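You operate a simulated robot arm through the tools that you are given. There is no shell and no other tool. Be economical: measure what you need, move in short steps, check, and stop when the job is done.

You run a simulated robot arm. Do the job below in one go: nothing can be reset, and whatever is moved stays where it is left.

JOB
Free the clamp, swing it clear, then burnish and wax the top of the glued block.
Fine: polishing stone, then white pad, all over; both go back; the block with the teal band stays on its ledge. Set down upright: polishing stone with green knob.

Only the result counts: the job must be done as asked and must still hold three seconds after the hand-in. Knocking over, shifting, dropping, spilling or breaking anything else fails it.

ROBOT AND FRAMES
A 7-joint arm with a two-finger parallel gripper, fixed in place. Base frame: the origin is at the foot of the arm, x ahead of it, y to its left, z up; the work surface is at about z = 80.8. Readings come in cm, degrees, newtons and seconds.
With the tool pointing down near the work surface it reaches from about 30 to 70 cm from the base axis. Its first joint turns from -66.0 to 66.0 degrees. Payload 1.57 kg.
Tool frame: the origin (TCP) lies between the finger pads and is the grasp point; the fingertips stand 3 cm ahead of it; z points along the fingers, y is the line along which they close. The gripper opens to 11 cm. The fingers are 2.4 cm wide and 1.2 cm thick; the gripper's body (4.8 by 11.2 cm) begins 7.8 cm behind the TCP.
Orientation is that of the tool frame in the base frame, as a unit quaternion [x, y, z, w]. With the fingers straight down and closing along the base's y, the tool's x points along the base's -x, its y along +y and its z along -z.

CONTROLS
- The arm moves only by the tool drive_tool. Its argument "motion" is a list of rows, each a list of 3 entries, a list of its own where there are three numbers: the turn, a rotation vector about the tool's x, y, z in rad, then the shift along the tool's x, y, z in cm, then the opening, from 0 (shut) to 1 (fully open). In form: [[[wx, wy, wz], [tx, ty, tz], grip], ...]. A call has 1 to 12 rows; each row shifts and turns the commanded pose from where the row before left it, along the tool's axes as they then stand. Each row takes 0.2 s and may step no farther than 5 cm and 8.6 degrees from the row before; otherwise, or with a gripper value out of range, the whole call is refused. A pose out of reach is approached as far as the arm can. The call stops where the force on the tool passes 40 N (or 10 N more than at its start, if that is more) or the arm is blocked; 0.2 s more then pass. Each finger travels about 10.8 cm/s and halts on what it meets, pressing with about 43 N; the grip force reading is that of the motor and also rises with nothing between the fingers. The clock runs only during rows and for 0.2 s after the last one: add rows that do not move to give the fingers time. The reply holds the time, the measured pose of the TCP, the force on the tool along the base axes, the opening and the grip force, in the units named above and with some noise, with the torque about the TCP (base axes, N m) and any sound that the robot's microphone picked up.
- Cameras (640 x 400 px; columns grow to the right, rows downward): "scene" is fixed at [17.86, -40.35, 140.52]; the picture's right is [0.64, -0.77, 0.00], its down [-0.44, -0.36, -0.82] and it looks along [0.63, 0.53, -0.57] (base axes); focal length 286 px, centre (320, 200). "wrist" rides on the gripper at [7, 1.6, -14.1] in the tool frame; the picture's right is [-0.23, 0.97, 0.00], its down [-0.86, -0.20, -0.48] and it looks along [-0.47, -0.11, 0.88] (tool axes); focal length 222 px, centre (320, 200). There is no depth. A picture from a camera that has moved, and an enlarged one, comes with that camera's place and axes in the base frame and with its lens.
- grab_frame(camera): a new picture of that camera. The clock stands still meanwhile.
- inspect(camera, box): a new picture of the part [left, top, right, bottom] of that camera's present view, enlarged. The clock stands still meanwhile.
- close_job(): hands the job in; it is judged then, once.

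Go step by step. Nothing tells you positions but the pictures and the camera data: compare them with the known pose of the tool, close in by small moves and look again before you grip or let go. The budget is 120 turns and 76 pictures, counting those below and the enlarged ones. Unless the task says otherwise, let go and move clear before handing in, and close with one line.

The tools are called after ">>>" by a JSON object that holds its "api" and its "payload". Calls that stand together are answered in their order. drive_tool: Moves the arm, as the interface text tells. Its arguments: {"type":"object","properties":{"motion":{"type":"array"}},"required":["motion"]} The other tools are called the same way: grab_frame (camera) takes a picture; inspect (camera, box) takes an enlarged picture of a part of a camera's view; close_job () hands the job in.

At the start:

```text
clock: 0.0
position: [34.89, -8.18, 120.34]
ee_rot: [0.0, 1.0, 0.0, 0.0]
force: [-0.2, -0.8, 0.5]
ft_torque: [-0.01, 0.05, 0.0]
opening: 10.97
grip_force: 0.0
```

scene: 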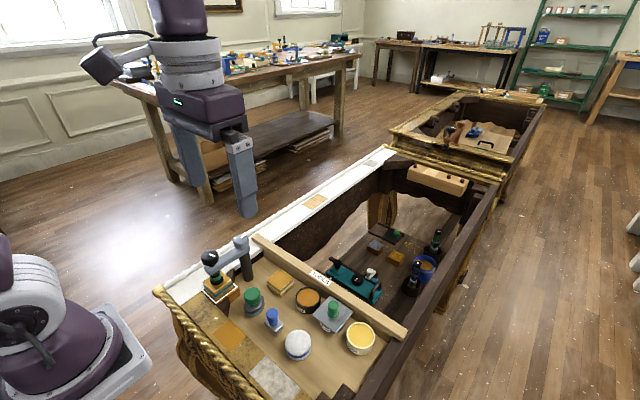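
wrist: 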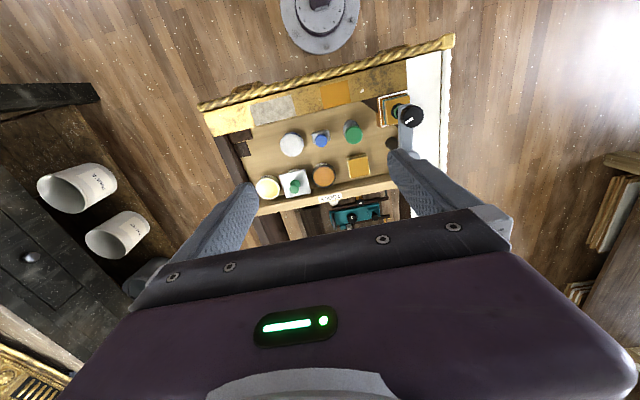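

I see a tray of tools with a clamp at its left end holding a block; I'll look closer first.

>>> {"api": "inspect", "payload": {"camera": "scene", "box": [150, 220, 310, 320]}}

>>> {"api": "inspect", "payload": {"camera": "scene", "box": [240, 260, 420, 372]}}

>>> {"api": "inspect", "payload": {"camera": "wrist", "box": [200, 60, 456, 220]}}

>>> {"api": "inspect", "payload": {"camera": "scene", "box": [310, 220, 470, 320]}}

```text
4.00 times, centred on (230, 270) of scene
camera zoom: at [17.86, -40.35, 140.52], right [0.64, -0.77, 0.0], down [-0.44, -0.36, -0.82], along [0.63, 0.53, -0.57], focal length 1143 px, centre (680, -80)
```

zoom: 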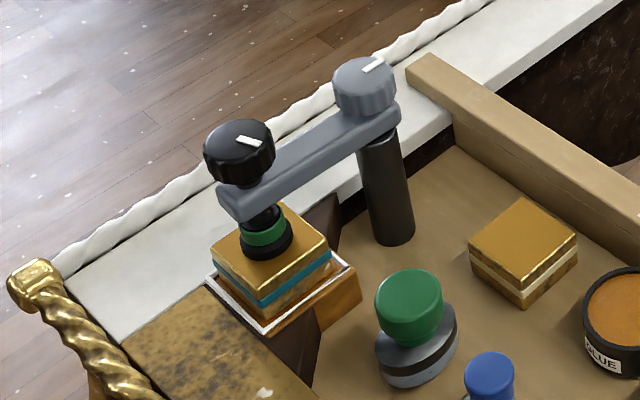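

```text
3.56 times, centred on (330, 316) of scene
camera zoom: at [17.86, -40.35, 140.52], right [0.64, -0.77, 0.0], down [-0.44, -0.36, -0.82], along [0.63, 0.53, -0.57], focal length 1016 px, centre (284, -212)
```

zoom: 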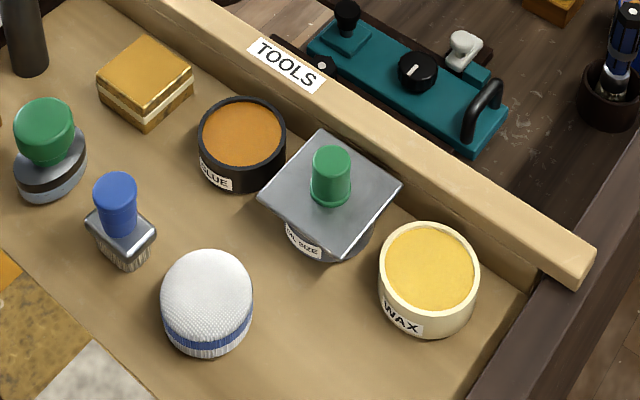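

```text
2.50 times, centred on (328, 140) of wrist
camera zoom: at [27.94, -6.58, 134.53], right [0.23, 0.97, 0.0], down [0.86, -0.2, 0.48], along [0.47, -0.11, -0.88], focal length 555 px, centre (300, 350)
```

zoom: 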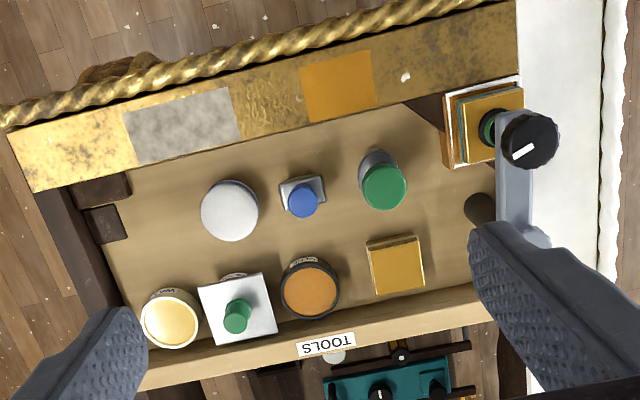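

```text
4.00 times, centred on (390, 270) of scene
camera zoom: at [17.86, -40.35, 140.52], right [0.64, -0.77, 0.0], down [-0.44, -0.36, -0.82], along [0.63, 0.53, -0.57], focal length 1143 px, centre (40, -80)
```

zoom: 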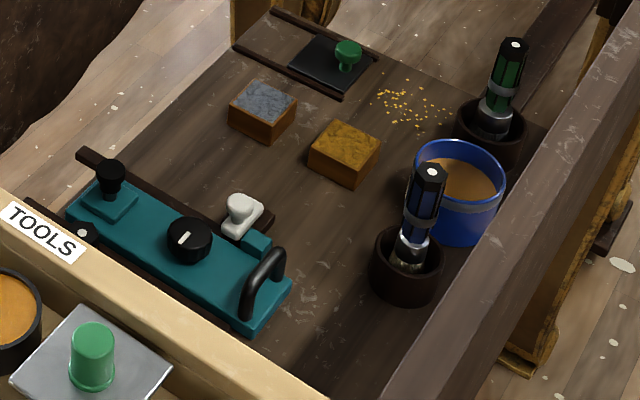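

The black clamp knob appears to be near (36.5, 7, 94.5), pressing the teal-banded block, with the post near (45, 7.5). I'll move above the knob and look.

>>> {"api": "drive_tool", "payload": {"motion": [[[0, 0, 0], [-0.32, 3.06, 2.5], 1], [[0, 0, 0], [-0.32, 3.06, 2.5], 1], [[0, 0, 0], [-0.32, 3.06, 2.5], 1], [[0, 0, 0], [-0.32, 3.06, 2.5], 1], [[0, 0, 0], [-0.32, 3.06, 2.5], 1], [[0, 0, 0], [0, 0, 0], 1]]}}

>>> {"api": "grab_frame", "payload": {"camera": "wrist"}}

>>> {"api": "inspect", "payload": {"camera": "scene", "box": [150, 180, 310, 280]}}

```text
clock: 1.4
position: [36.47, 6.97, 107.71]
ee_rot: [0.0, 1.0, 0.0, 0.001]
force: [0.2, 0.6, -0.7]
ft_torque: [-0.02, 0.03, -0.02]
opening: 11.0
grip_force: 0.1
```

```text
69 pictures are left
camera wrist: at [29.48, 8.44, 121.86], right [0.23, 0.97, 0.0], down [0.86, -0.2, 0.48], along [0.47, -0.11, -0.88], focal length 222 px, centre (320, 200)
```

wrist: 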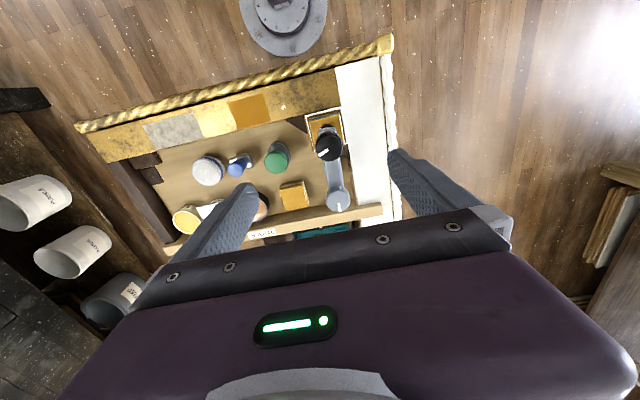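

```text
4.00 times, centred on (230, 230) of scene
camera zoom: at [17.86, -40.35, 140.52], right [0.64, -0.77, 0.0], down [-0.44, -0.36, -0.82], along [0.63, 0.53, -0.57], focal length 1143 px, centre (680, 80)
```

zoom: 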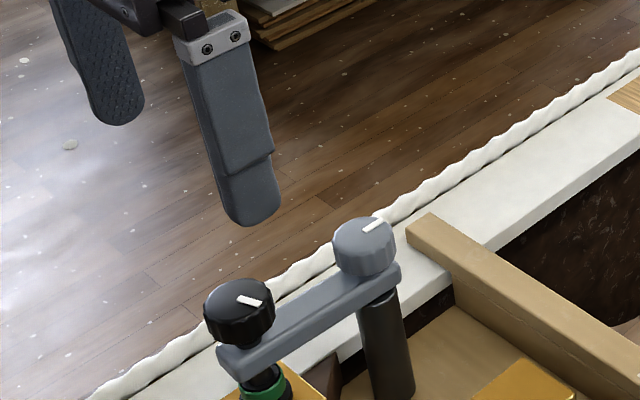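

>>> {"api": "inspect", "payload": {"camera": "wrist", "box": [264, 90, 424, 220]}}

```text
3.08 times, centred on (344, 155) of wrist
camera zoom: at [29.48, 8.44, 121.86], right [0.23, 0.97, 0.0], down [0.86, -0.2, 0.48], along [0.47, -0.11, -0.88], focal length 684 px, centre (246, 338)
```

zoom: 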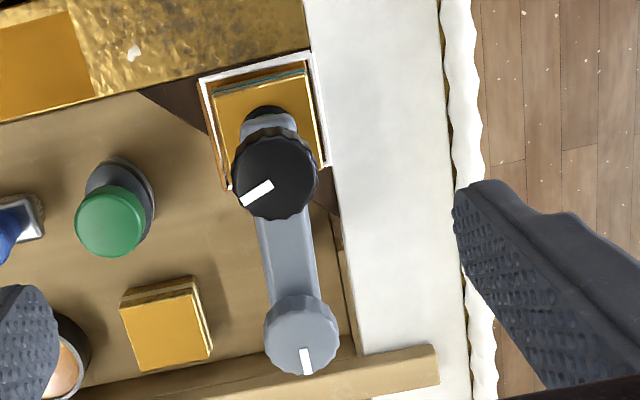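

The black knob's top centre is at about (36.85, 7.9, 94.6), and the grey pivot knob is at about (45, 7.4). I'll descend around the black knob and grip it.

>>> {"api": "drive_tool", "payload": {"motion": [[[0, 0, 0], [-0.2, 0.5, 4], 0.7], [[0, 0, 0], [-0.2, 0.43, 4], 0.7], [[0, 0, 0], [0, 0, 2.5], 0.7], [[0, 0, 0], [0, 0, 1.5], 0.7], [[0, 0, 0], [0, 0, 0], 0.7]]}}

>>> {"api": "inspect", "payload": {"camera": "scene", "box": [150, 200, 310, 300]}}

>>> {"api": "grab_frame", "payload": {"camera": "wrist"}}

```text
clock: 2.6
position: [36.89, 8.15, 95.78]
ee_rot: [0.0, 1.0, 0.0, -0.001]
force: [0.2, -0.8, 0.3]
ft_torque: [0.0, -0.04, 0.01]
opening: 7.68
grip_force: 0.1
```

```text
4.00 times, centred on (230, 250) of scene
camera zoom: at [17.86, -40.35, 140.52], right [0.64, -0.77, 0.0], down [-0.44, -0.36, -0.82], along [0.63, 0.53, -0.57], focal length 1143 px, centre (680, 0)
```

zoom: 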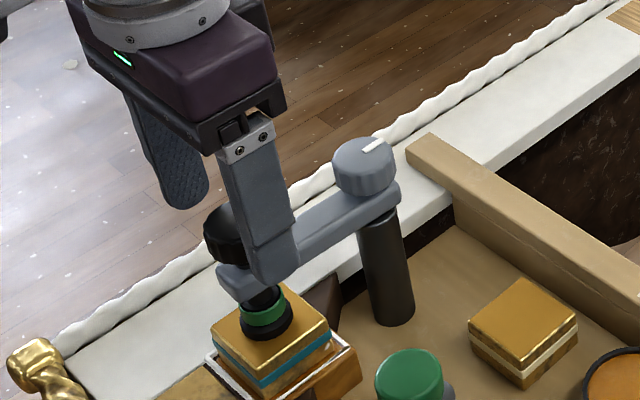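

```text
65 pictures are left
camera wrist: at [29.93, 9.71, 109.94], right [0.23, 0.97, 0.0], down [0.86, -0.2, 0.48], along [0.47, -0.11, -0.88], focal length 222 px, centre (320, 200)
```

wrist: 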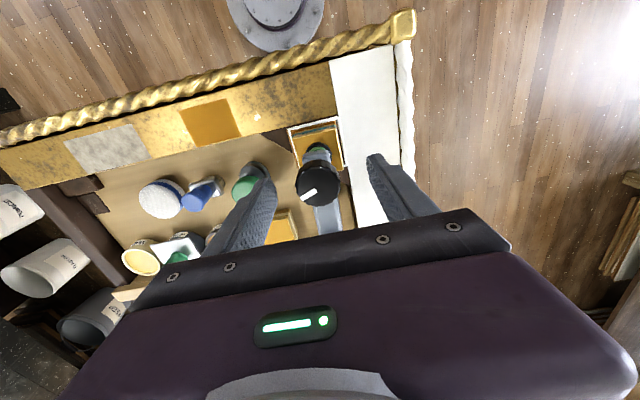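

The knob is centred between the fingers to within about 0.3 cm. I'll shift slightly and close on it.

>>> {"api": "drive_tool", "payload": {"motion": [[[0, 0, 0], [0.1, -0.15, 0.2], 0.5], [[0, 0, 0], [0, 0, 0], 0.35], [[0, 0, 0], [0, 0, 0], 0.2], [[0, 0, 0], [0, 0, 0], 0.2]]}}

```text
clock: 3.6
position: [36.76, 7.97, 95.78]
ee_rot: [0.0, 1.0, -0.001, 0.0]
force: [1.7, -5.5, 0.1]
ft_torque: [-0.19, 0.1, 0.01]
opening: 3.42
grip_force: 41.8
```

Gripped at 3.42 cm. Now I'll turn it counter-clockwise (seen from above) by 40° and check the response.

>>> {"api": "drive_tool", "payload": {"motion": [[[0, 0, -0.14], [0, -0.05, 0], 0.2], [[0, 0, -0.14], [0, 0, 0], 0.2], [[0, 0, -0.14], [0, 0, 0], 0.2], [[0, 0, -0.14], [0, 0, 0], 0.2], [[0, 0, -0.14], [0, 0, 0], 0.2]]}}

>>> {"api": "inspect", "payload": {"camera": "scene", "box": [150, 200, 310, 300]}}

```text
clock: 4.8
position: [36.86, 7.85, 95.66]
ee_rot: [-0.345, 0.939, 0.0, 0.0]
force: [12.8, -9.8, 9.9]
ft_torque: [-0.66, 0.07, -0.09]
opening: 3.46
grip_force: 41.8
```

```text
4.00 times, centred on (230, 250) of scene
camera zoom: at [17.88, -40.38, 140.5], right [0.64, -0.77, 0.0], down [-0.44, -0.36, -0.82], along [0.63, 0.53, -0.57], focal length 1143 px, centre (680, 0)
```

zoom: 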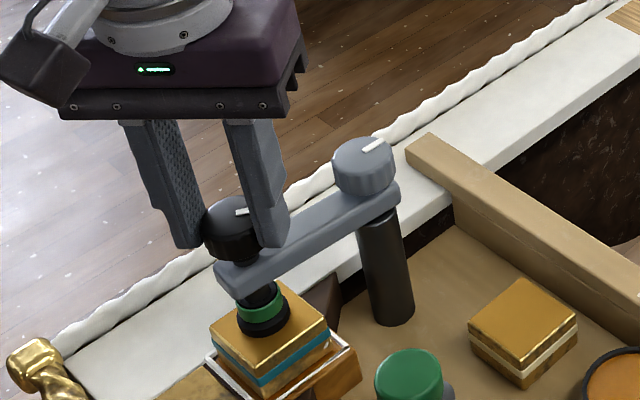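

It turns with little torque and is pushing the tool upward, so it's backing out. I'll continue counter-clockwise, rising slightly.

>>> {"api": "drive_tool", "payload": {"motion": [[[0, 0, -0.14], [0, 0, -0.05], 0.2], [[0, 0, -0.14], [0, 0, -0.05], 0.2], [[0, 0, -0.14], [0, 0, -0.03], 0.2], [[0, 0, -0.14], [0, 0, -0.03], 0.2], [[0, 0, -0.14], [0, 0, -0.03], 0.2], [[0, 0, 0], [0, 0, 0], 0.2]]}}

>>> {"api": "inspect", "payload": {"camera": "scene", "box": [150, 200, 310, 300]}}

```text
clock: 5.8
position: [37.06, 7.98, 95.84]
ee_rot: [-0.578, 0.816, -0.001, 0.004]
force: [10.2, -5.8, -10.7]
ft_torque: [-0.33, -0.09, -0.06]
opening: 3.42
grip_force: 41.8
stopped in row 5: the force on the tool passed its limit at 41 N (the readings are from after the stop); the commanded pose is now the measured one
```

```text
4.00 times, centred on (230, 250) of scene
camera zoom: at [17.9, -40.37, 140.51], right [0.64, -0.77, 0.0], down [-0.44, -0.36, -0.82], along [0.63, 0.53, -0.57], focal length 1143 px, centre (680, 0)
```

zoom: 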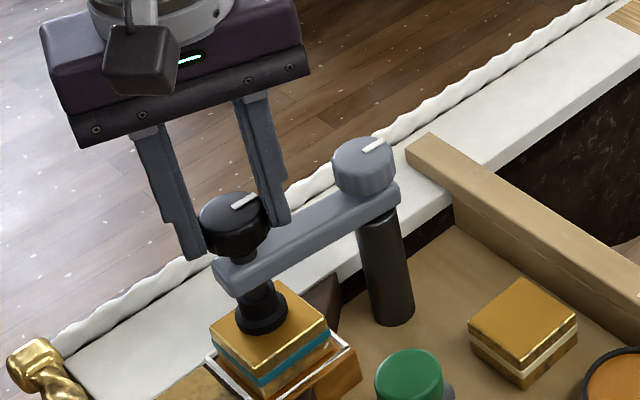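

>>> {"api": "inspect", "payload": {"camera": "scene", "box": [190, 235, 254, 295]}}

>>> {"api": "inspect", "payload": {"camera": "wrist", "box": [200, 80, 440, 230]}}

```text
6.67 times, centred on (222, 265) of scene
camera zoom: at [17.9, -40.37, 140.51], right [0.64, -0.77, 0.0], down [-0.44, -0.36, -0.82], along [0.63, 0.53, -0.57], focal length 1905 px, centre (973, -233)
```

zoom: 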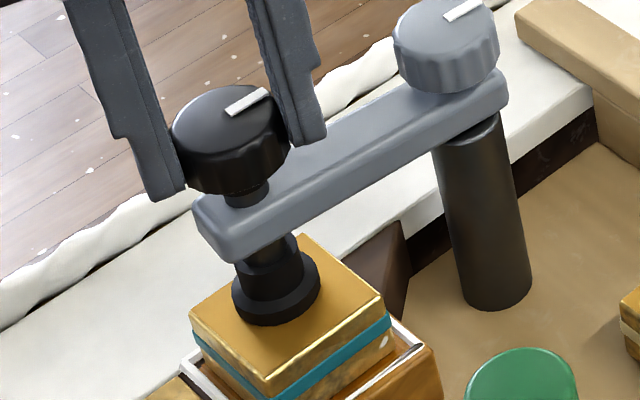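

```text
2.67 times, centred on (320, 155) of wrist
camera zoom: at [33.2, 1.8, 110.0], right [-0.84, 0.54, 0.0], down [0.47, 0.74, 0.48], along [0.26, 0.41, -0.88], focal length 592 px, centre (320, 320)
```

zoom: 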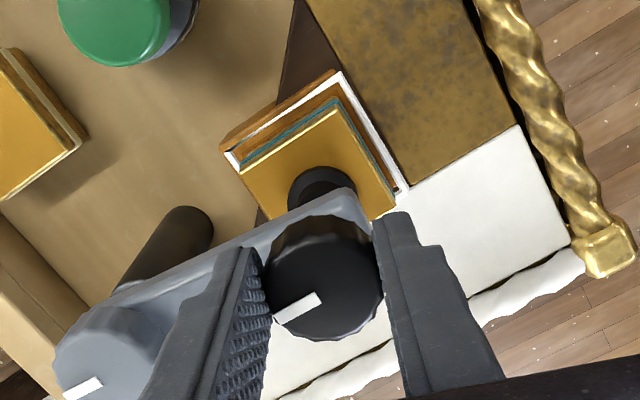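

The green band has gone and the knob has risen, so it may be at its stop. I'll try a bit more turn without lifting.

>>> {"api": "drive_tool", "payload": {"motion": [[[0, 0, 0], [0, 0, 0.0], 0.35], [[0, 0, 0], [0, 0, 0], 0.2], [[0, 0, 0], [0, 0, 0], 0.2], [[0, 0, -0.1], [0, 0, -0.02], 0.2], [[0, 0, -0.1], [0, 0, -0.02], 0.2], [[0, 0, 0], [0, 0, 0], 0.2]]}}

>>> {"api": "inspect", "payload": {"camera": "scene", "box": [190, 235, 254, 295]}}

```text
clock: 7.2
position: [37.17, 8.0, 95.83]
ee_rot: [-0.657, 0.754, -0.001, 0.004]
force: [31.7, -7.2, 1.3]
ft_torque: [0.02, -0.65, -0.13]
opening: 3.41
grip_force: 41.4
```

```text
6.67 times, centred on (222, 265) of scene
camera zoom: at [17.94, -40.37, 140.5], right [0.64, -0.77, 0.0], down [-0.44, -0.36, -0.82], along [0.63, 0.53, -0.57], focal length 1905 px, centre (973, -233)
```

zoom: 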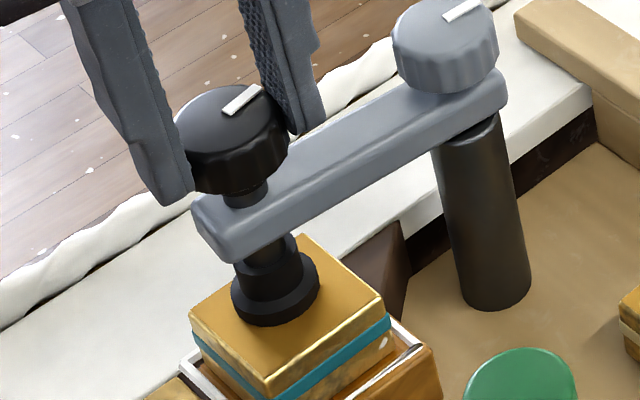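

Still turning. The +x load shows the knob centre lies slightly farther in +x, so I'll recentre and keep turning.

>>> {"api": "drive_tool", "payload": {"motion": [[[0, 0, 0], [0, -0.25, 0], 0.2], [[0, 0, -0.14], [0, 0, -0.03], 0.2], [[0, 0, -0.14], [0, 0, -0.03], 0.2], [[0, 0, -0.14], [0, 0, -0.03], 0.2], [[0, 0, -0.14], [0, 0, -0.03], 0.2], [[0, 0, 0], [0, 0, 0], 0.2]]}}

>>> {"api": "inspect", "payload": {"camera": "scene", "box": [190, 235, 254, 295]}}

```text
clock: 8.6
position: [37.39, 8.03, 96.16]
ee_rot: [0.841, -0.542, 0.002, -0.004]
force: [30.4, -1.6, -3.4]
ft_torque: [-0.14, -0.54, -0.06]
opening: 3.42
grip_force: 41.9
```

```text
6.67 times, centred on (222, 265) of scene
camera zoom: at [17.94, -40.36, 140.5], right [0.64, -0.77, 0.0], down [-0.44, -0.36, -0.82], along [0.63, 0.53, -0.57], focal length 1905 px, centre (973, -233)
```

zoom: 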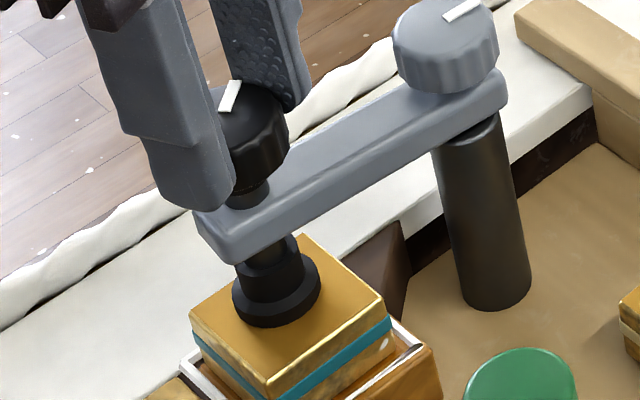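

About 120° turned and the side load persists, so I'll release, back off upward, and check whether the clamp is free.

>>> {"api": "drive_tool", "payload": {"motion": [[[0, 0, 0], [0, 0, 0], 0.4], [[0, 0, 0], [0, 0, 0], 0.6], [[0, 0, 0], [0, 0, -3], 0.6], [[0, 0, 0.14], [0, 0, -3], 0.6], [[0, 0, 0.14], [0, 0, 0], 0.6]]}}

>>> {"api": "inspect", "payload": {"camera": "scene", "box": [190, 235, 254, 295]}}

>>> {"api": "inspect", "payload": {"camera": "wrist", "box": [200, 60, 440, 210]}}

```text
clock: 9.8
position: [37.12, 7.88, 102.1]
ee_rot: [0.755, -0.655, 0.001, -0.002]
force: [-0.6, 0.0, -0.2]
ft_torque: [-0.03, 0.01, -0.02]
opening: 6.61
grip_force: 0.2
```

```text
6.67 times, centred on (222, 265) of scene
camera zoom: at [17.86, -40.35, 140.52], right [0.64, -0.77, 0.0], down [-0.44, -0.36, -0.82], along [0.63, 0.53, -0.57], focal length 1905 px, centre (973, -233)
```

zoom: 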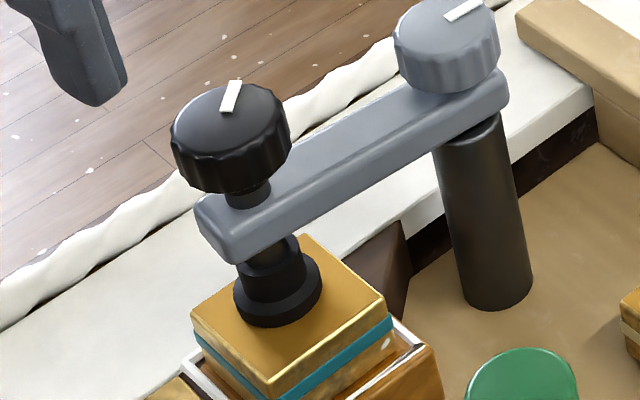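

```text
2.67 times, centred on (320, 135) of wrist
camera zoom: at [36.53, 0.67, 116.31], right [-1.0, 0.09, -0.01], down [0.07, 0.87, 0.48], along [0.05, 0.48, -0.88], focal length 592 px, centre (320, 373)
```

zoom: 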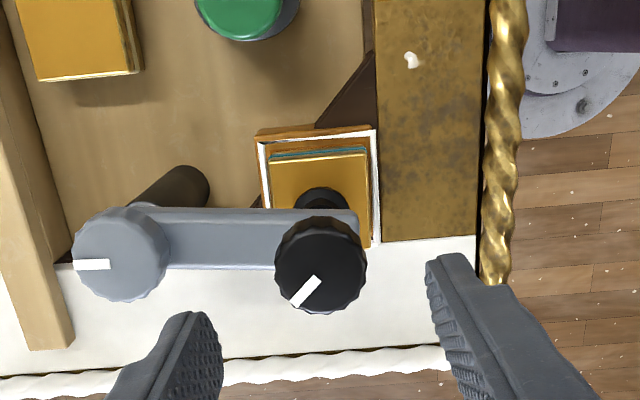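

The knob has risen about 0.6 cm but the pad still looks seated. I'll swing the wrist back and regrip for another turn.

>>> {"api": "drive_tool", "payload": {"motion": [[[0, 0, 0.145], [0, 0, 0], 0.6], [[0, 0, 0.145], [0, 0, 0], 0.6], [[0, 0, 0.145], [0, 0, 0], 0.6], [[0, 0, 0.145], [0, 0, 0], 0.6], [[0, 0, 0.145], [0, 0, 0], 0.6], [[0, 0, 0.145], [0, 0, 0], 0.6], [[0, 0, 0.145], [0, 0, 0], 0.6], [[0, 0, 0.145], [0, 0, 0], 0.6], [[0, 0, 0.145], [0, 0, 0], 0.6], [[0, 0, 0.145], [0, 0, 0], 0.6], [[0, 0, 0.145], [0, 0, 0], 0.6], [[0, 0, 0.12], [0, 0, 0], 0.6]]}}

>>> {"api": "inspect", "payload": {"camera": "wrist", "box": [200, 60, 440, 210]}}

```text
clock: 12.4
position: [37.14, 7.91, 102.05]
ee_rot: [0.003, 1.0, 0.002, 0.003]
force: [-0.1, 0.0, 0.1]
ft_torque: [-0.03, -0.02, -0.03]
opening: 6.61
grip_force: 0.1
```

```text
2.67 times, centred on (320, 135) of wrist
camera zoom: at [30.17, 9.45, 116.17], right [0.23, 0.97, 0.0], down [0.85, -0.2, 0.48], along [0.47, -0.11, -0.88], focal length 592 px, centre (320, 373)
```

zoom: 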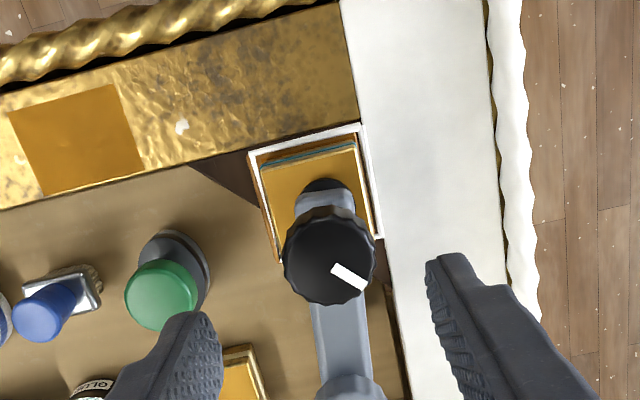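

Regripping the knob with the centre at about (37.0, 7.9).

>>> {"api": "drive_tool", "payload": {"motion": [[[0, 0, 0], [0.1, 0, 3], 0.6], [[0, 0, 0], [0, 0, 2.8], 0.6], [[0, 0, 0], [0, 0, 0], 0.35], [[0, 0, 0], [0, 0, 0], 0.2], [[0, 0, 0], [0, 0, 0], 0.2], [[0, 0, -0.14], [0, 0, -0.03], 0.2], [[0, 0, -0.14], [0, 0, -0.03], 0.2], [[0, 0, -0.14], [0, 0, -0.03], 0.2], [[0, 0, -0.14], [0, 0, -0.03], 0.2]]}}

```text
clock: 14.4
position: [37.08, 7.82, 96.31]
ee_rot: [-0.277, 0.961, 0.001, 0.002]
force: [-4.5, -0.2, -19.0]
ft_torque: [-0.14, 0.19, 0.03]
opening: 3.38
grip_force: 41.4
```

>>> {"api": "drive_tool", "payload": {"motion": [[[0, 0, -0.14], [0, 0, 0], 0.2], [[0, 0, -0.14], [0, 0, 0], 0.2], [[0, 0, -0.14], [0, 0, 0], 0.2], [[0, 0, -0.14], [0, 0, 0], 0.2], [[0, 0, -0.14], [0, 0, 0], 0.2], [[0, 0, -0.14], [0, 0, 0], 0.2]]}}

>>> {"api": "inspect", "payload": {"camera": "scene", "box": [190, 235, 254, 295]}}

```text
clock: 15.8
position: [37.22, 8.05, 96.51]
ee_rot: [-0.645, 0.764, -0.002, 0.005]
force: [-4.9, -0.4, 10.1]
ft_torque: [1.01, -0.01, 0.01]
opening: 3.38
grip_force: 41.8
```

```text
6.67 times, centred on (222, 265) of scene
camera zoom: at [17.83, -40.36, 140.52], right [0.64, -0.77, 0.0], down [-0.44, -0.36, -0.82], along [0.63, 0.53, -0.57], focal length 1905 px, centre (973, -233)
```

zoom: 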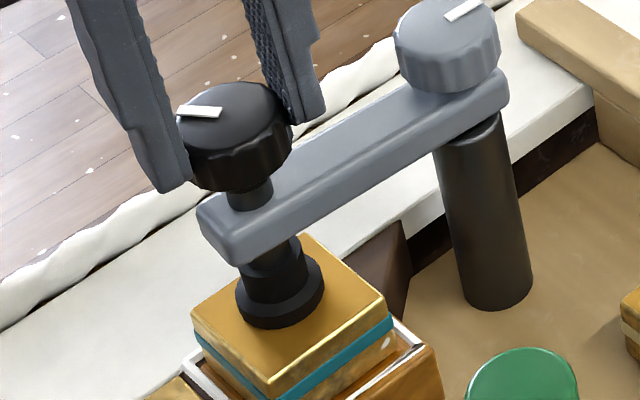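

Still rising smoothly. Turning further.

>>> {"api": "drive_tool", "payload": {"motion": [[[0, 0, -0.14], [0, 0, -0.03], 0.2], [[0, 0, -0.14], [0, 0, -0.03], 0.2], [[0, 0, -0.14], [0, 0, -0.03], 0.2], [[0, 0, -0.14], [0, 0, -0.02], 0.2], [[0, 0, -0.14], [0, 0, -0.02], 0.2], [[0, 0, -0.14], [0, 0, -0.02], 0.2], [[0, 0, -0.14], [0, 0, -0.02], 0.2], [[0, 0, -0.14], [0, 0, -0.02], 0.2]]}}

>>> {"api": "inspect", "payload": {"camera": "scene", "box": [190, 235, 254, 295]}}

```text
clock: 17.6
position: [37.17, 7.95, 96.47]
ee_rot: [0.952, -0.305, 0.001, -0.002]
force: [15.0, 2.0, 11.8]
ft_torque: [-0.09, -0.03, -0.75]
opening: 3.49
grip_force: 42.0
```

```text
6.67 times, centred on (222, 265) of scene
camera zoom: at [17.89, -40.35, 140.51], right [0.64, -0.77, 0.0], down [-0.44, -0.36, -0.82], along [0.63, 0.53, -0.57], focal length 1905 px, centre (973, -233)
```

zoom: 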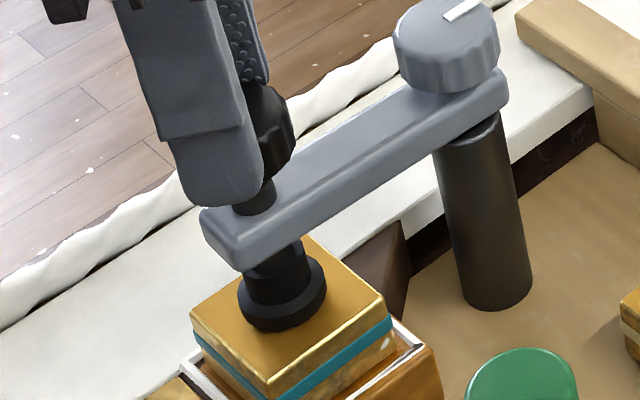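

The arm is now visibly shifting sideways and the knob resists further turning, so it's free. Still holding the knob, I'll swing the arm along its arc toward +y, over the rail, turning the tool along with it.

>>> {"api": "drive_tool", "payload": {"motion": [[[0, 0, 0.07], [0, 0, 0], 0.2], [[0, 0, 0], [-0.514, -0.972, 0], 0.2], [[0, 0, 0.14], [0, 0, 0], 0.2], [[0, 0, 0], [-0.514, -0.972, 0], 0.2], [[0, 0, 0.14], [0, 0, 0], 0.2]]}}

>>> {"api": "inspect", "payload": {"camera": "scene", "box": [170, 215, 270, 295]}}

```text
clock: 18.8
position: [37.58, 10.02, 96.45]
ee_rot: [0.884, -0.467, 0.001, -0.001]
force: [-28.8, 8.5, 17.0]
ft_torque: [0.02, 1.29, -0.04]
opening: 3.45
grip_force: 41.6
```

```text
5.00 times, centred on (220, 255) of scene
camera zoom: at [17.76, -40.33, 140.54], right [0.64, -0.77, 0.0], down [-0.44, -0.36, -0.82], along [0.63, 0.53, -0.57], focal length 1429 px, centre (820, -75)
```

zoom: 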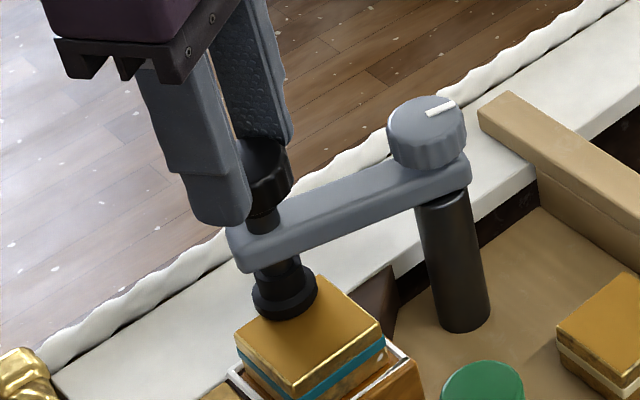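

It swings freely. I'll correct the radius and continue along the arc.

>>> {"api": "drive_tool", "payload": {"motion": [[[0, 0, 0], [-0.2, 0.15, -0.1], 0.2], [[0, 0, 0], [-0.6, -0.96, 0], 0.2], [[0, 0, 0.14], [0, 0, 0], 0.2], [[0, 0, 0], [-0.6, -0.96, 0], 0.2], [[0, 0, 0.14], [0, 0, 0], 0.2], [[0, 0, 0], [-0.6, -0.96, 0], 0.2], [[0, 0, 0.14], [0, 0, 0], 0.2]]}}

```text
clock: 20.4
position: [39.33, 13.06, 96.71]
ee_rot: [0.767, -0.642, 0.001, -0.004]
force: [-7.7, 9.2, -35.5]
ft_torque: [0.3, 0.46, 0.07]
opening: 3.49
grip_force: 42.6
```

>>> {"api": "drive_tool", "payload": {"motion": [[[0, 0, 0], [0, 0, 0.18], 0.2], [[0, 0, 0], [-0.57, -0.96, 0], 0.2], [[0, 0, 0.14], [0, 0, 0], 0.2], [[0, 0, 0], [-0.57, -0.96, 0], 0.2], [[0, 0, 0.14], [0, 0, 0], 0.2], [[0, 0, 0], [-0.57, -0.96, 0], 0.2], [[0, 0, 0.14], [0, 0, 0], 0.2]]}}

```text
clock: 22.0
position: [41.98, 14.97, 96.52]
ee_rot: [-0.617, 0.787, 0.0, 0.005]
force: [-10.1, 23.8, 11.6]
ft_torque: [0.6, 0.55, -0.01]
opening: 3.47
grip_force: 42.1
```

>>> {"api": "drive_tool", "payload": {"motion": [[[0, 0, 0], [-0.12, 0.09, 0], 0.2], [[0, 0, 0], [-0.59, -0.96, 0], 0.2], [[0, 0, 0.14], [0, 0, 0], 0.2], [[0, 0, 0], [-0.59, -0.96, 0], 0.2], [[0, 0, 0.14], [0, 0, 0], 0.2], [[0, 0, 0], [-0.59, -0.96, 0], 0.2], [[0, 0, 0.14], [0, 0, 0], 0.2], [[0, 0, 0], [-0.59, -0.96, 0], 0.2], [[0, 0, 0.14], [0, 0, 0], 0.2]]}}

>>> {"api": "grab_frame", "payload": {"camera": "scene"}}

```text
clock: 23.7
position: [45.03, 15.7, 96.46]
ee_rot: [-0.442, 0.897, 0.003, -0.002]
force: [-9.6, 3.9, 8.3]
ft_torque: [-0.04, 0.05, -0.01]
opening: 3.46
grip_force: 41.9
stopped in row 8: the force on the tool passed its limit at 49 N (the readings are from after the stop); the commanded pose is now the measured one
```

```text
52 pictures are left
```

scene: 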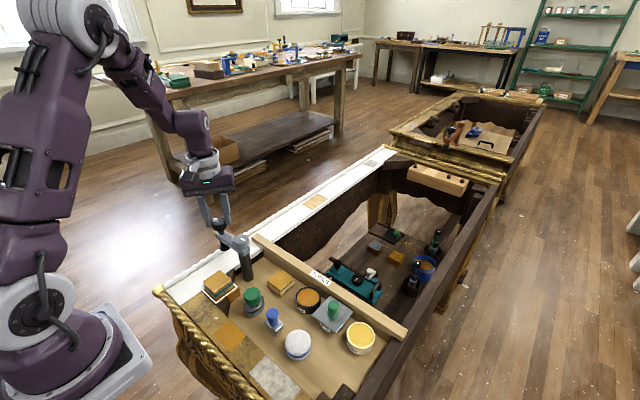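

The arm now points along +y, 90° clear of the block, and has met its end stop. I'll release, rise, and turn the wrist back.

>>> {"api": "drive_tool", "payload": {"motion": [[[0, 0, 0], [0, 0, 0], 0.35], [[0, 0, 0], [0, 0, 0], 0.6], [[0, 0, 0], [0, 0, -4], 0.6], [[0, 0, 0.13], [0, 0, -4], 0.6], [[0, 0, 0.13], [0, 0, -4], 0.6], [[0, 0, 0.13], [0, 0, 0], 0.6], [[0, 0, 0.13], [0, 0, 0], 0.6], [[0, 0, 0.13], [0, 0, 0], 0.6], [[0, 0, 0.13], [0, 0, 0], 0.6], [[0, 0, 0.136], [0, 0, 0], 0.6]]}}

>>> {"api": "inspect", "payload": {"camera": "scene", "box": [170, 215, 330, 315]}}

```text
clock: 25.9
position: [45.08, 15.66, 108.55]
ee_rot: [0.002, 1.0, 0.001, -0.003]
force: [0.4, -0.3, 0.5]
ft_torque: [-0.03, 0.01, 0.02]
opening: 6.62
grip_force: 0.0
```

```text
4.00 times, centred on (250, 265) of scene
camera zoom: at [17.86, -40.35, 140.52], right [0.64, -0.77, 0.0], down [-0.44, -0.36, -0.82], along [0.63, 0.53, -0.57], focal length 1143 px, centre (600, -60)
```

zoom: 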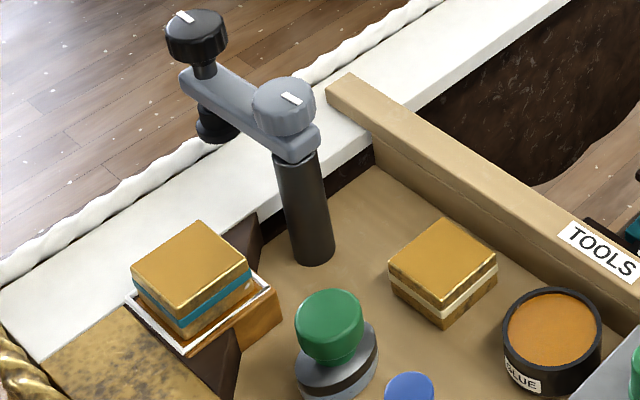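

The clamp is clear and the block unmoved. Next is the polishing stone at about (39.7, -2); I'll go above it and look.

>>> {"api": "drive_tool", "payload": {"motion": [[[0, 0, 0], [1.35, -4.4, 0], 0.6], [[0, 0, 0], [1.35, -4.4, 0], 0.6], [[0, 0, 0], [1.35, -4.4, 0.5], 0.6], [[0, 0, 0], [1.35, -4.4, 3], 0.6], [[0, 0, 0], [0, 0, 3], 0.6], [[0, 0, 0], [0, 0, 0], 0.6]]}}

>>> {"api": "inspect", "payload": {"camera": "wrist", "box": [200, 60, 440, 210]}}

>>> {"api": "inspect", "payload": {"camera": "scene", "box": [190, 255, 300, 325]}}

```text
refused: row 4 steps farther than a row can; nothing moved
```

```text
2.67 times, centred on (320, 135) of wrist
camera zoom: at [38.42, 17.23, 122.73], right [0.23, 0.97, 0.0], down [0.86, -0.2, 0.47], along [0.46, -0.11, -0.88], focal length 592 px, centre (320, 373)
```

zoom: 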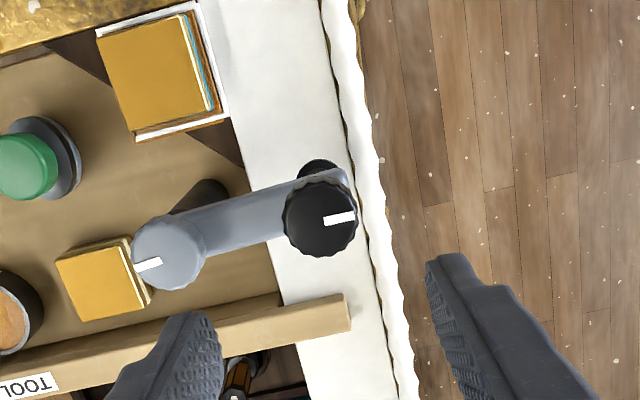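

```text
5.71 times, centred on (245, 290) of scene
camera zoom: at [17.86, -40.35, 140.52], right [0.64, -0.77, 0.0], down [-0.44, -0.36, -0.82], along [0.63, 0.53, -0.57], focal length 1633 px, centre (749, -314)
```

zoom: 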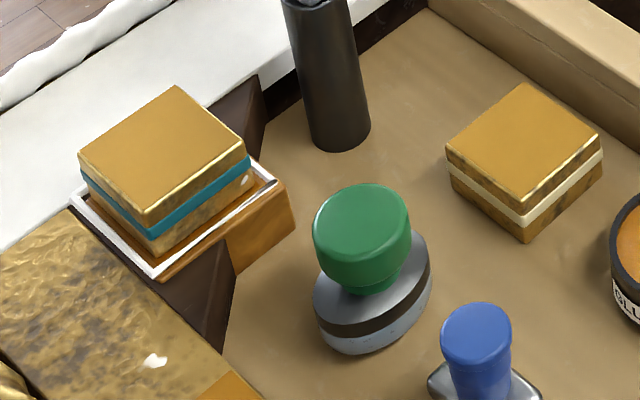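

>>> {"api": "drive_tool", "payload": {"motion": [[[0, 0, 0], [1.35, -4.4, 0], 0.6], [[0, 0, 0], [1.35, -4.4, 0], 0.6], [[0, 0, 0], [1.35, -4.4, 0.5], 0.6], [[0, 0, 0], [1.35, -4.4, 1], 0.6], [[0, 0, 0], [0, 0, 3], 0.6], [[0, 0, 0], [0, 0, 3], 0.6], [[0, 0, 0], [0, 0, 0], 0.6]]}}

>>> {"api": "inspect", "payload": {"camera": "wrist", "box": [200, 60, 440, 210]}}

```text
clock: 27.5
position: [39.88, -2.07, 100.99]
ee_rot: [0.001, 1.0, 0.001, -0.003]
force: [-0.8, 0.1, -0.5]
ft_torque: [0.0, -0.01, 0.02]
opening: 6.6
grip_force: 0.1
```

```text
2.67 times, centred on (320, 135) of wrist
camera zoom: at [33.04, -0.38, 115.13], right [0.23, 0.97, 0.0], down [0.86, -0.2, 0.47], along [0.46, -0.11, -0.88], focal length 592 px, centre (320, 373)
```

zoom: 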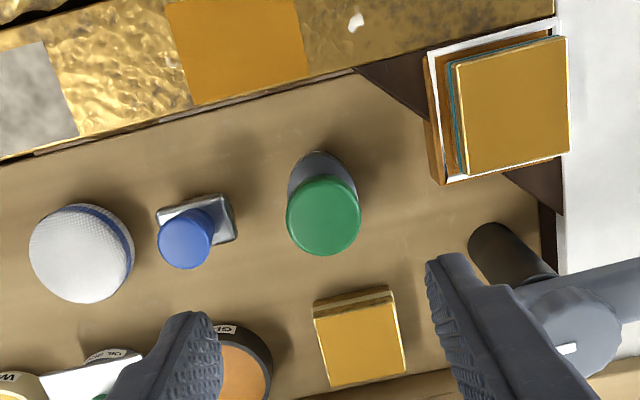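

>>> {"api": "drive_tool", "payload": {"motion": [[[0, 0, 0], [0, 0, 4], 0.6], [[0, 0, 0], [0, 0, 4], 0.6], [[0, 0, 0], [0, 0, 3], 0.6], [[0, 0, 0], [0, 0, 0], 0.6]]}}

>>> {"api": "inspect", "payload": {"camera": "wrist", "box": [200, 80, 440, 230]}}

>>> {"api": "inspect", "payload": {"camera": "scene", "box": [200, 255, 310, 325]}}

```text
clock: 28.5
position: [39.67, -2.07, 89.97]
ee_rot: [0.001, 1.0, 0.0, -0.003]
force: [0.4, 0.4, 0.0]
ft_torque: [-0.05, 0.02, 0.01]
opening: 6.6
grip_force: 0.1
```

```text
2.67 times, centred on (320, 155) of wrist
camera zoom: at [32.89, -0.43, 104.13], right [0.23, 0.97, 0.0], down [0.86, -0.2, 0.47], along [0.46, -0.11, -0.88], focal length 592 px, centre (320, 320)
```

zoom: 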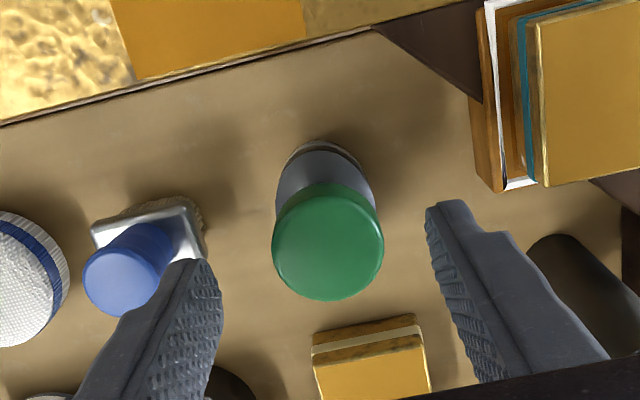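

```text
5.71 times, centred on (255, 290) of scene
camera zoom: at [17.86, -40.35, 140.52], right [0.64, -0.77, 0.0], down [-0.44, -0.36, -0.82], along [0.63, 0.53, -0.57], focal length 1633 px, centre (691, -314)
```

zoom: 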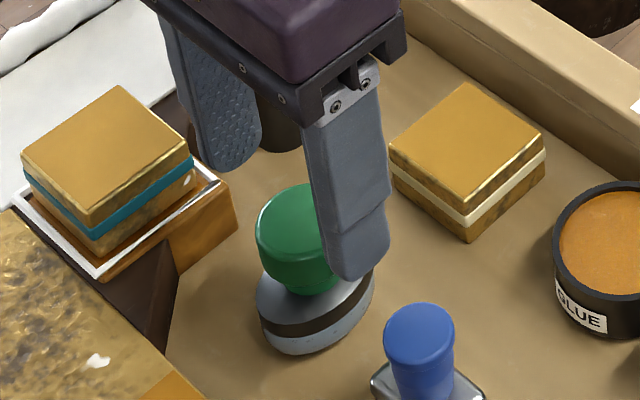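

The fingers nearly straddle the green knob. I'll narrow the opening, nudge, descend and grip it.

>>> {"api": "drive_tool", "payload": {"motion": [[[0, 0, 0], [-0.15, 0.15, 0], 0.48], [[0, 0, 0], [0, 0, 2], 0.48], [[0, 0, 0], [0, 0, 1.6], 0.48], [[0, 0, 0], [0, 0, 0], 0.4], [[0, 0, 0], [0, 0, 0], 0.3], [[0, 0, 0], [0, 0, 0], 0.2], [[0, 0, 0], [0, 0, 0], 0.2]]}}

>>> {"api": "inspect", "payload": {"camera": "scene", "box": [200, 255, 310, 325]}}

>>> {"api": "inspect", "payload": {"camera": "wrist", "box": [200, 80, 440, 230]}}

```text
clock: 30.1
position: [39.87, -1.84, 86.24]
ee_rot: [0.001, 1.0, 0.0, -0.003]
force: [-0.4, 0.0, -0.9]
ft_torque: [0.03, 0.0, 0.01]
opening: 3.64
grip_force: 42.3
```

```text
5.71 times, centred on (255, 290) of scene
camera zoom: at [17.86, -40.35, 140.52], right [0.64, -0.77, 0.0], down [-0.44, -0.36, -0.82], along [0.63, 0.53, -0.57], focal length 1633 px, centre (691, -314)
```

zoom: 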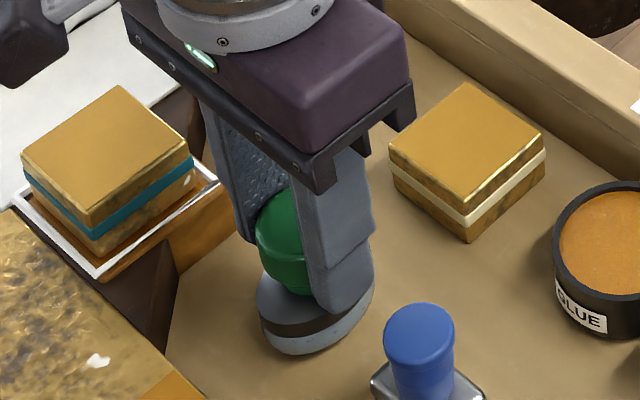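

```text
2.67 times, centred on (320, 155) of wrist
camera zoom: at [33.01, -0.25, 100.43], right [0.23, 0.97, 0.0], down [0.86, -0.2, 0.47], along [0.46, -0.11, -0.88], focal length 592 px, centre (320, 320)
```

zoom: 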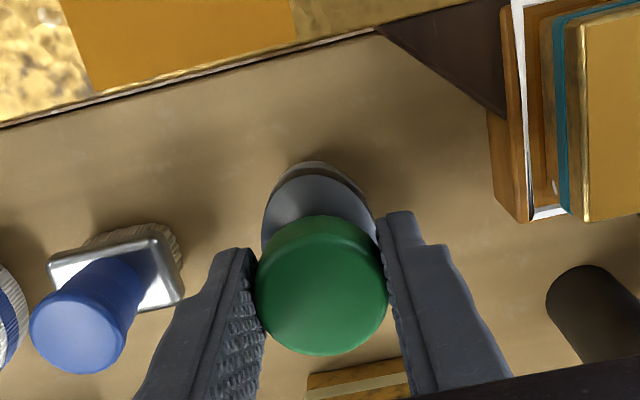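

Stone gripped; its home TCP is (39.87, -1.84, 86.24), with its bottom about 5.4 cm below the TCP. I estimate the block top at centre (36.85, 7.7), z about 85.5. I'll lift and carry it above the block.

>>> {"api": "drive_tool", "payload": {"motion": [[[0, 0, 0], [0, 0, -2], 0.2], [[0, 0, 0], [0, 0, -4], 0.2], [[0, 0, 0], [0, 0, -2], 0.2], [[0, 0, 0], [1.0, 3.18, 0], 0.2], [[0, 0, 0], [1.0, 3.18, 0], 0.2], [[0, 0, 0], [1.0, 3.18, 0], 0.2], [[0, 0, 0], [0, 0, 2], 0.2], [[0, 0, 0], [0, 0, 0], 0.2]]}}

>>> {"api": "inspect", "payload": {"camera": "scene", "box": [170, 235, 280, 315]}}

>>> {"api": "inspect", "payload": {"camera": "wrist", "box": [200, 80, 440, 230]}}

```text
clock: 31.9
position: [36.95, 7.64, 92.47]
ee_rot: [0.002, 1.0, 0.001, -0.003]
force: [-0.4, -0.5, -0.9]
ft_torque: [-0.03, 0.05, 0.01]
opening: 3.63
grip_force: 42.9
```

```text
5.00 times, centred on (225, 275) of scene
camera zoom: at [17.86, -40.35, 140.52], right [0.64, -0.77, 0.0], down [-0.44, -0.36, -0.82], along [0.63, 0.53, -0.57], focal length 1429 px, centre (795, -175)
```

zoom: 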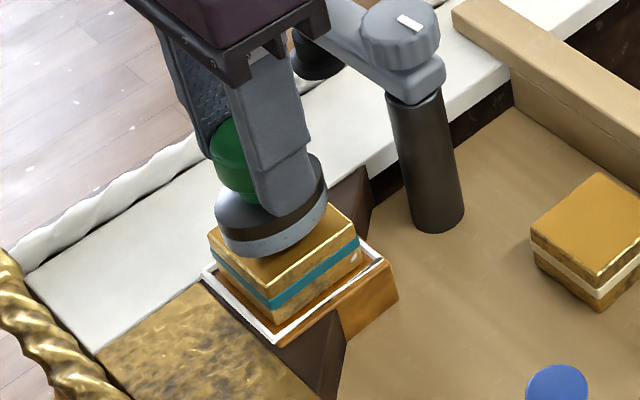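

```text
2.67 times, centred on (320, 155) of wrist
camera zoom: at [30.11, 9.15, 106.64], right [0.23, 0.97, 0.0], down [0.86, -0.2, 0.47], along [0.46, -0.11, -0.88], focal length 592 px, centre (320, 320)
```

zoom: 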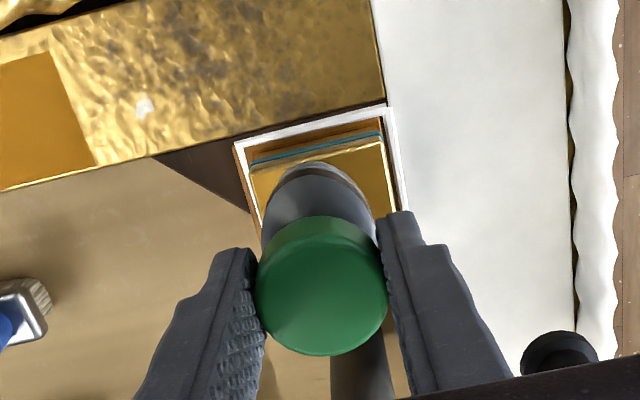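

The stone hovers centred over the block. I'll lower it in small steps until contact.

>>> {"api": "drive_tool", "payload": {"motion": [[[0, 0, 0], [-0.15, -0.1, 0.3], 0.2], [[0, 0, 0], [0, 0, 0.2], 0.2], [[0, 0, 0], [0, 0, 0.1], 0.2], [[0, 0, 0], [0, 0, 0.1], 0.2], [[0, 0, 0], [0, 0, 0], 0.2]]}}

```text
clock: 32.4
position: [37.1, 7.51, 92.26]
ee_rot: [0.002, 1.0, 0.0, -0.002]
force: [-2.6, 0.3, 19.1]
ft_torque: [0.06, 0.25, 0.0]
opening: 3.63
grip_force: 43.6
stopped in row 2: the force on the tool passed its limit at 40 N (the readings are from after the stop); the commanded pose is now the measured one
```

Contact came early, at TCP z about 92.3 (block top about 86.8). I'll ease off to a light pressure.

>>> {"api": "drive_tool", "payload": {"motion": [[[0, 0, 0], [0, 0, -0.07], 0.2], [[0, 0, 0], [0, 0, 0], 0.2]]}}

>>> {"api": "inspect", "payload": {"camera": "scene", "box": [170, 235, 280, 315]}}

```text
clock: 33.0
position: [37.02, 7.55, 92.2]
ee_rot: [0.002, 1.0, 0.001, -0.003]
force: [-1.7, 0.4, 13.9]
ft_torque: [0.1, 0.22, -0.01]
opening: 3.65
grip_force: 43.4
```

```text
5.00 times, centred on (225, 275) of scene
camera zoom: at [17.84, -40.36, 140.52], right [0.64, -0.77, 0.0], down [-0.44, -0.36, -0.82], along [0.63, 0.53, -0.57], focal length 1429 px, centre (795, -175)
```

zoom: 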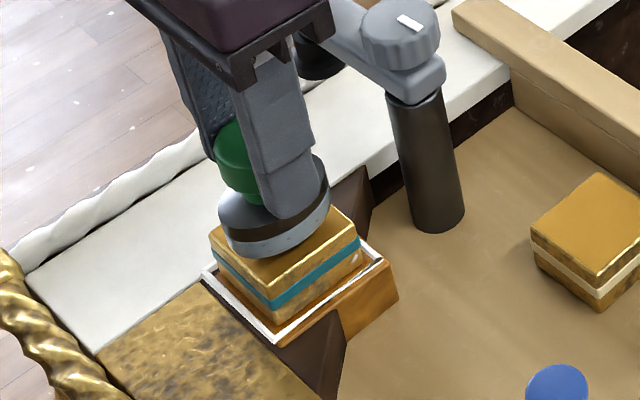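

Light pressure is established at about 14 N. I'll ease a touch more and make a first small stroke, checking that the block stays.

>>> {"api": "drive_tool", "payload": {"motion": [[[0, 0, 0], [0, 0, -0.04], 0.2], [[0, 0, 0], [-0.4, 0.4, 0], 0.2], [[0, 0, 0], [-0.4, 0.4, 0], 0.2], [[0, 0, 0], [0, 0, 0], 0.2]]}}

>>> {"api": "inspect", "payload": {"camera": "scene", "box": [170, 235, 280, 315]}}

```text
clock: 34.0
position: [37.98, 8.36, 92.2]
ee_rot: [0.002, 1.0, 0.001, -0.003]
force: [0.2, 0.2, -0.7]
ft_torque: [0.01, 0.01, 0.0]
opening: 3.65
grip_force: 43.0
```

```text
5.00 times, centred on (225, 275) of scene
camera zoom: at [17.86, -40.35, 140.52], right [0.64, -0.77, 0.0], down [-0.44, -0.36, -0.82], along [0.63, 0.53, -0.57], focal length 1429 px, centre (795, -175)
```

zoom: 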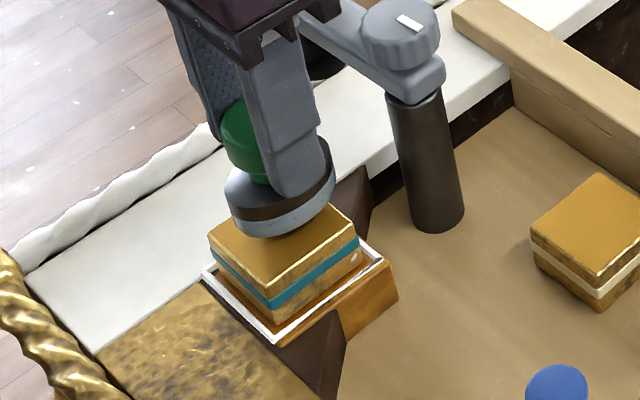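

Contact was lost, so I'll press down slightly and read the force.

>>> {"api": "drive_tool", "payload": {"motion": [[[0, 0, 0], [0, 0, 0.05], 0.2], [[0, 0, 0], [0, 0, 0], 0.2]]}}

```text
clock: 34.6
position: [37.88, 8.34, 92.17]
ee_rot: [0.001, 1.0, 0.0, -0.002]
force: [0.7, -0.2, 4.6]
ft_torque: [-0.02, 0.0, -0.02]
opening: 3.63
grip_force: 43.0
```

About 5 N. I'll press to about 8 N and raster the whole top.

>>> {"api": "drive_tool", "payload": {"motion": [[[0, 0, 0], [-0.3, 0.5, 0.03], 0.2], [[0, 0, 0], [0.9, 0, 0], 0.2], [[0, 0, 0], [0.9, 0, 0], 0.2], [[0, 0, 0], [0.9, 0, 0], 0.2], [[0, 0, 0], [0, -0.8, 0], 0.2], [[0, 0, 0], [-0.9, 0, 0], 0.2], [[0, 0, 0], [-0.9, 0, 0], 0.2], [[0, 0, 0], [-0.9, 0, 0], 0.2], [[0, 0, 0], [0, -0.8, 0], 0.2], [[0, 0, 0], [0, 0, 0], 0.2]]}}

>>> {"api": "inspect", "payload": {"camera": "scene", "box": [170, 235, 280, 315]}}

```text
clock: 36.8
position: [38.11, 7.15, 92.16]
ee_rot: [0.002, 1.0, 0.001, -0.001]
force: [1.4, 0.7, 2.7]
ft_torque: [0.12, -0.13, 0.01]
opening: 3.66
grip_force: 42.8
```

```text
5.00 times, centred on (225, 275) of scene
camera zoom: at [17.86, -40.35, 140.52], right [0.64, -0.77, 0.0], down [-0.44, -0.36, -0.82], along [0.63, 0.53, -0.57], focal length 1429 px, centre (795, -175)
```

zoom: 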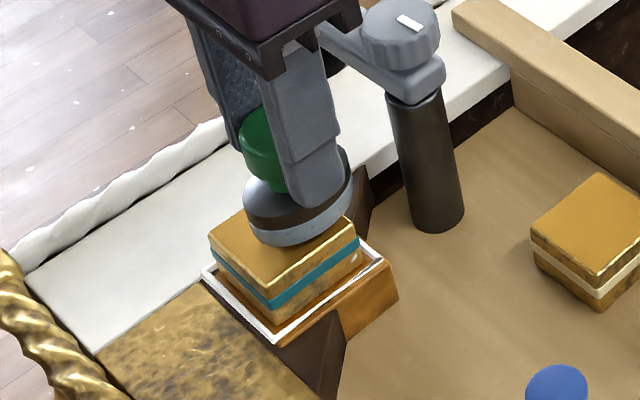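

Block steady. I'll press a little more and continue the raster toward -y.

>>> {"api": "drive_tool", "payload": {"motion": [[[0, 0, 0], [0.0, 0, 0.04], 0.2], [[0, 0, 0], [0.9, 0, 0], 0.2], [[0, 0, 0], [0.9, 0, 0], 0.2], [[0, 0, 0], [0.9, 0, 0], 0.2], [[0, 0, 0], [0, -0.75, 0], 0.2], [[0, 0, 0], [-0.9, 0, 0], 0.2], [[0, 0, 0], [-0.9, 0, 0], 0.2], [[0, 0, 0], [-0.9, 0, 0], 0.2], [[0, 0, 0], [0, -0.6, 0], 0.2], [[0, 0, 0], [0.9, 0, 0], 0.2], [[0, 0, 0], [0.9, 0, 0], 0.2], [[0, 0, 0], [0.9, 0, 0], 0.2]]}}

>>> {"api": "inspect", "payload": {"camera": "scene", "box": [170, 235, 280, 315]}}

```text
clock: 39.4
position: [35.5, 5.97, 92.15]
ee_rot: [0.003, 1.0, 0.002, -0.001]
force: [3.0, -0.7, 4.4]
ft_torque: [0.0, -0.32, -0.03]
opening: 3.68
grip_force: 42.9
```

```text
5.00 times, centred on (225, 275) of scene
camera zoom: at [17.86, -40.36, 140.51], right [0.64, -0.77, 0.0], down [-0.44, -0.36, -0.82], along [0.63, 0.53, -0.57], focal length 1429 px, centre (795, -175)
```

zoom: 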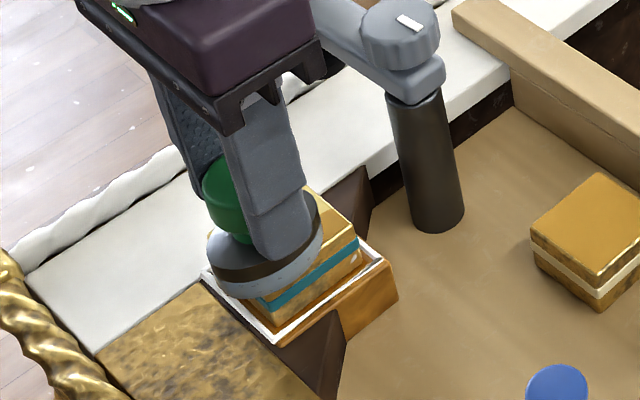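

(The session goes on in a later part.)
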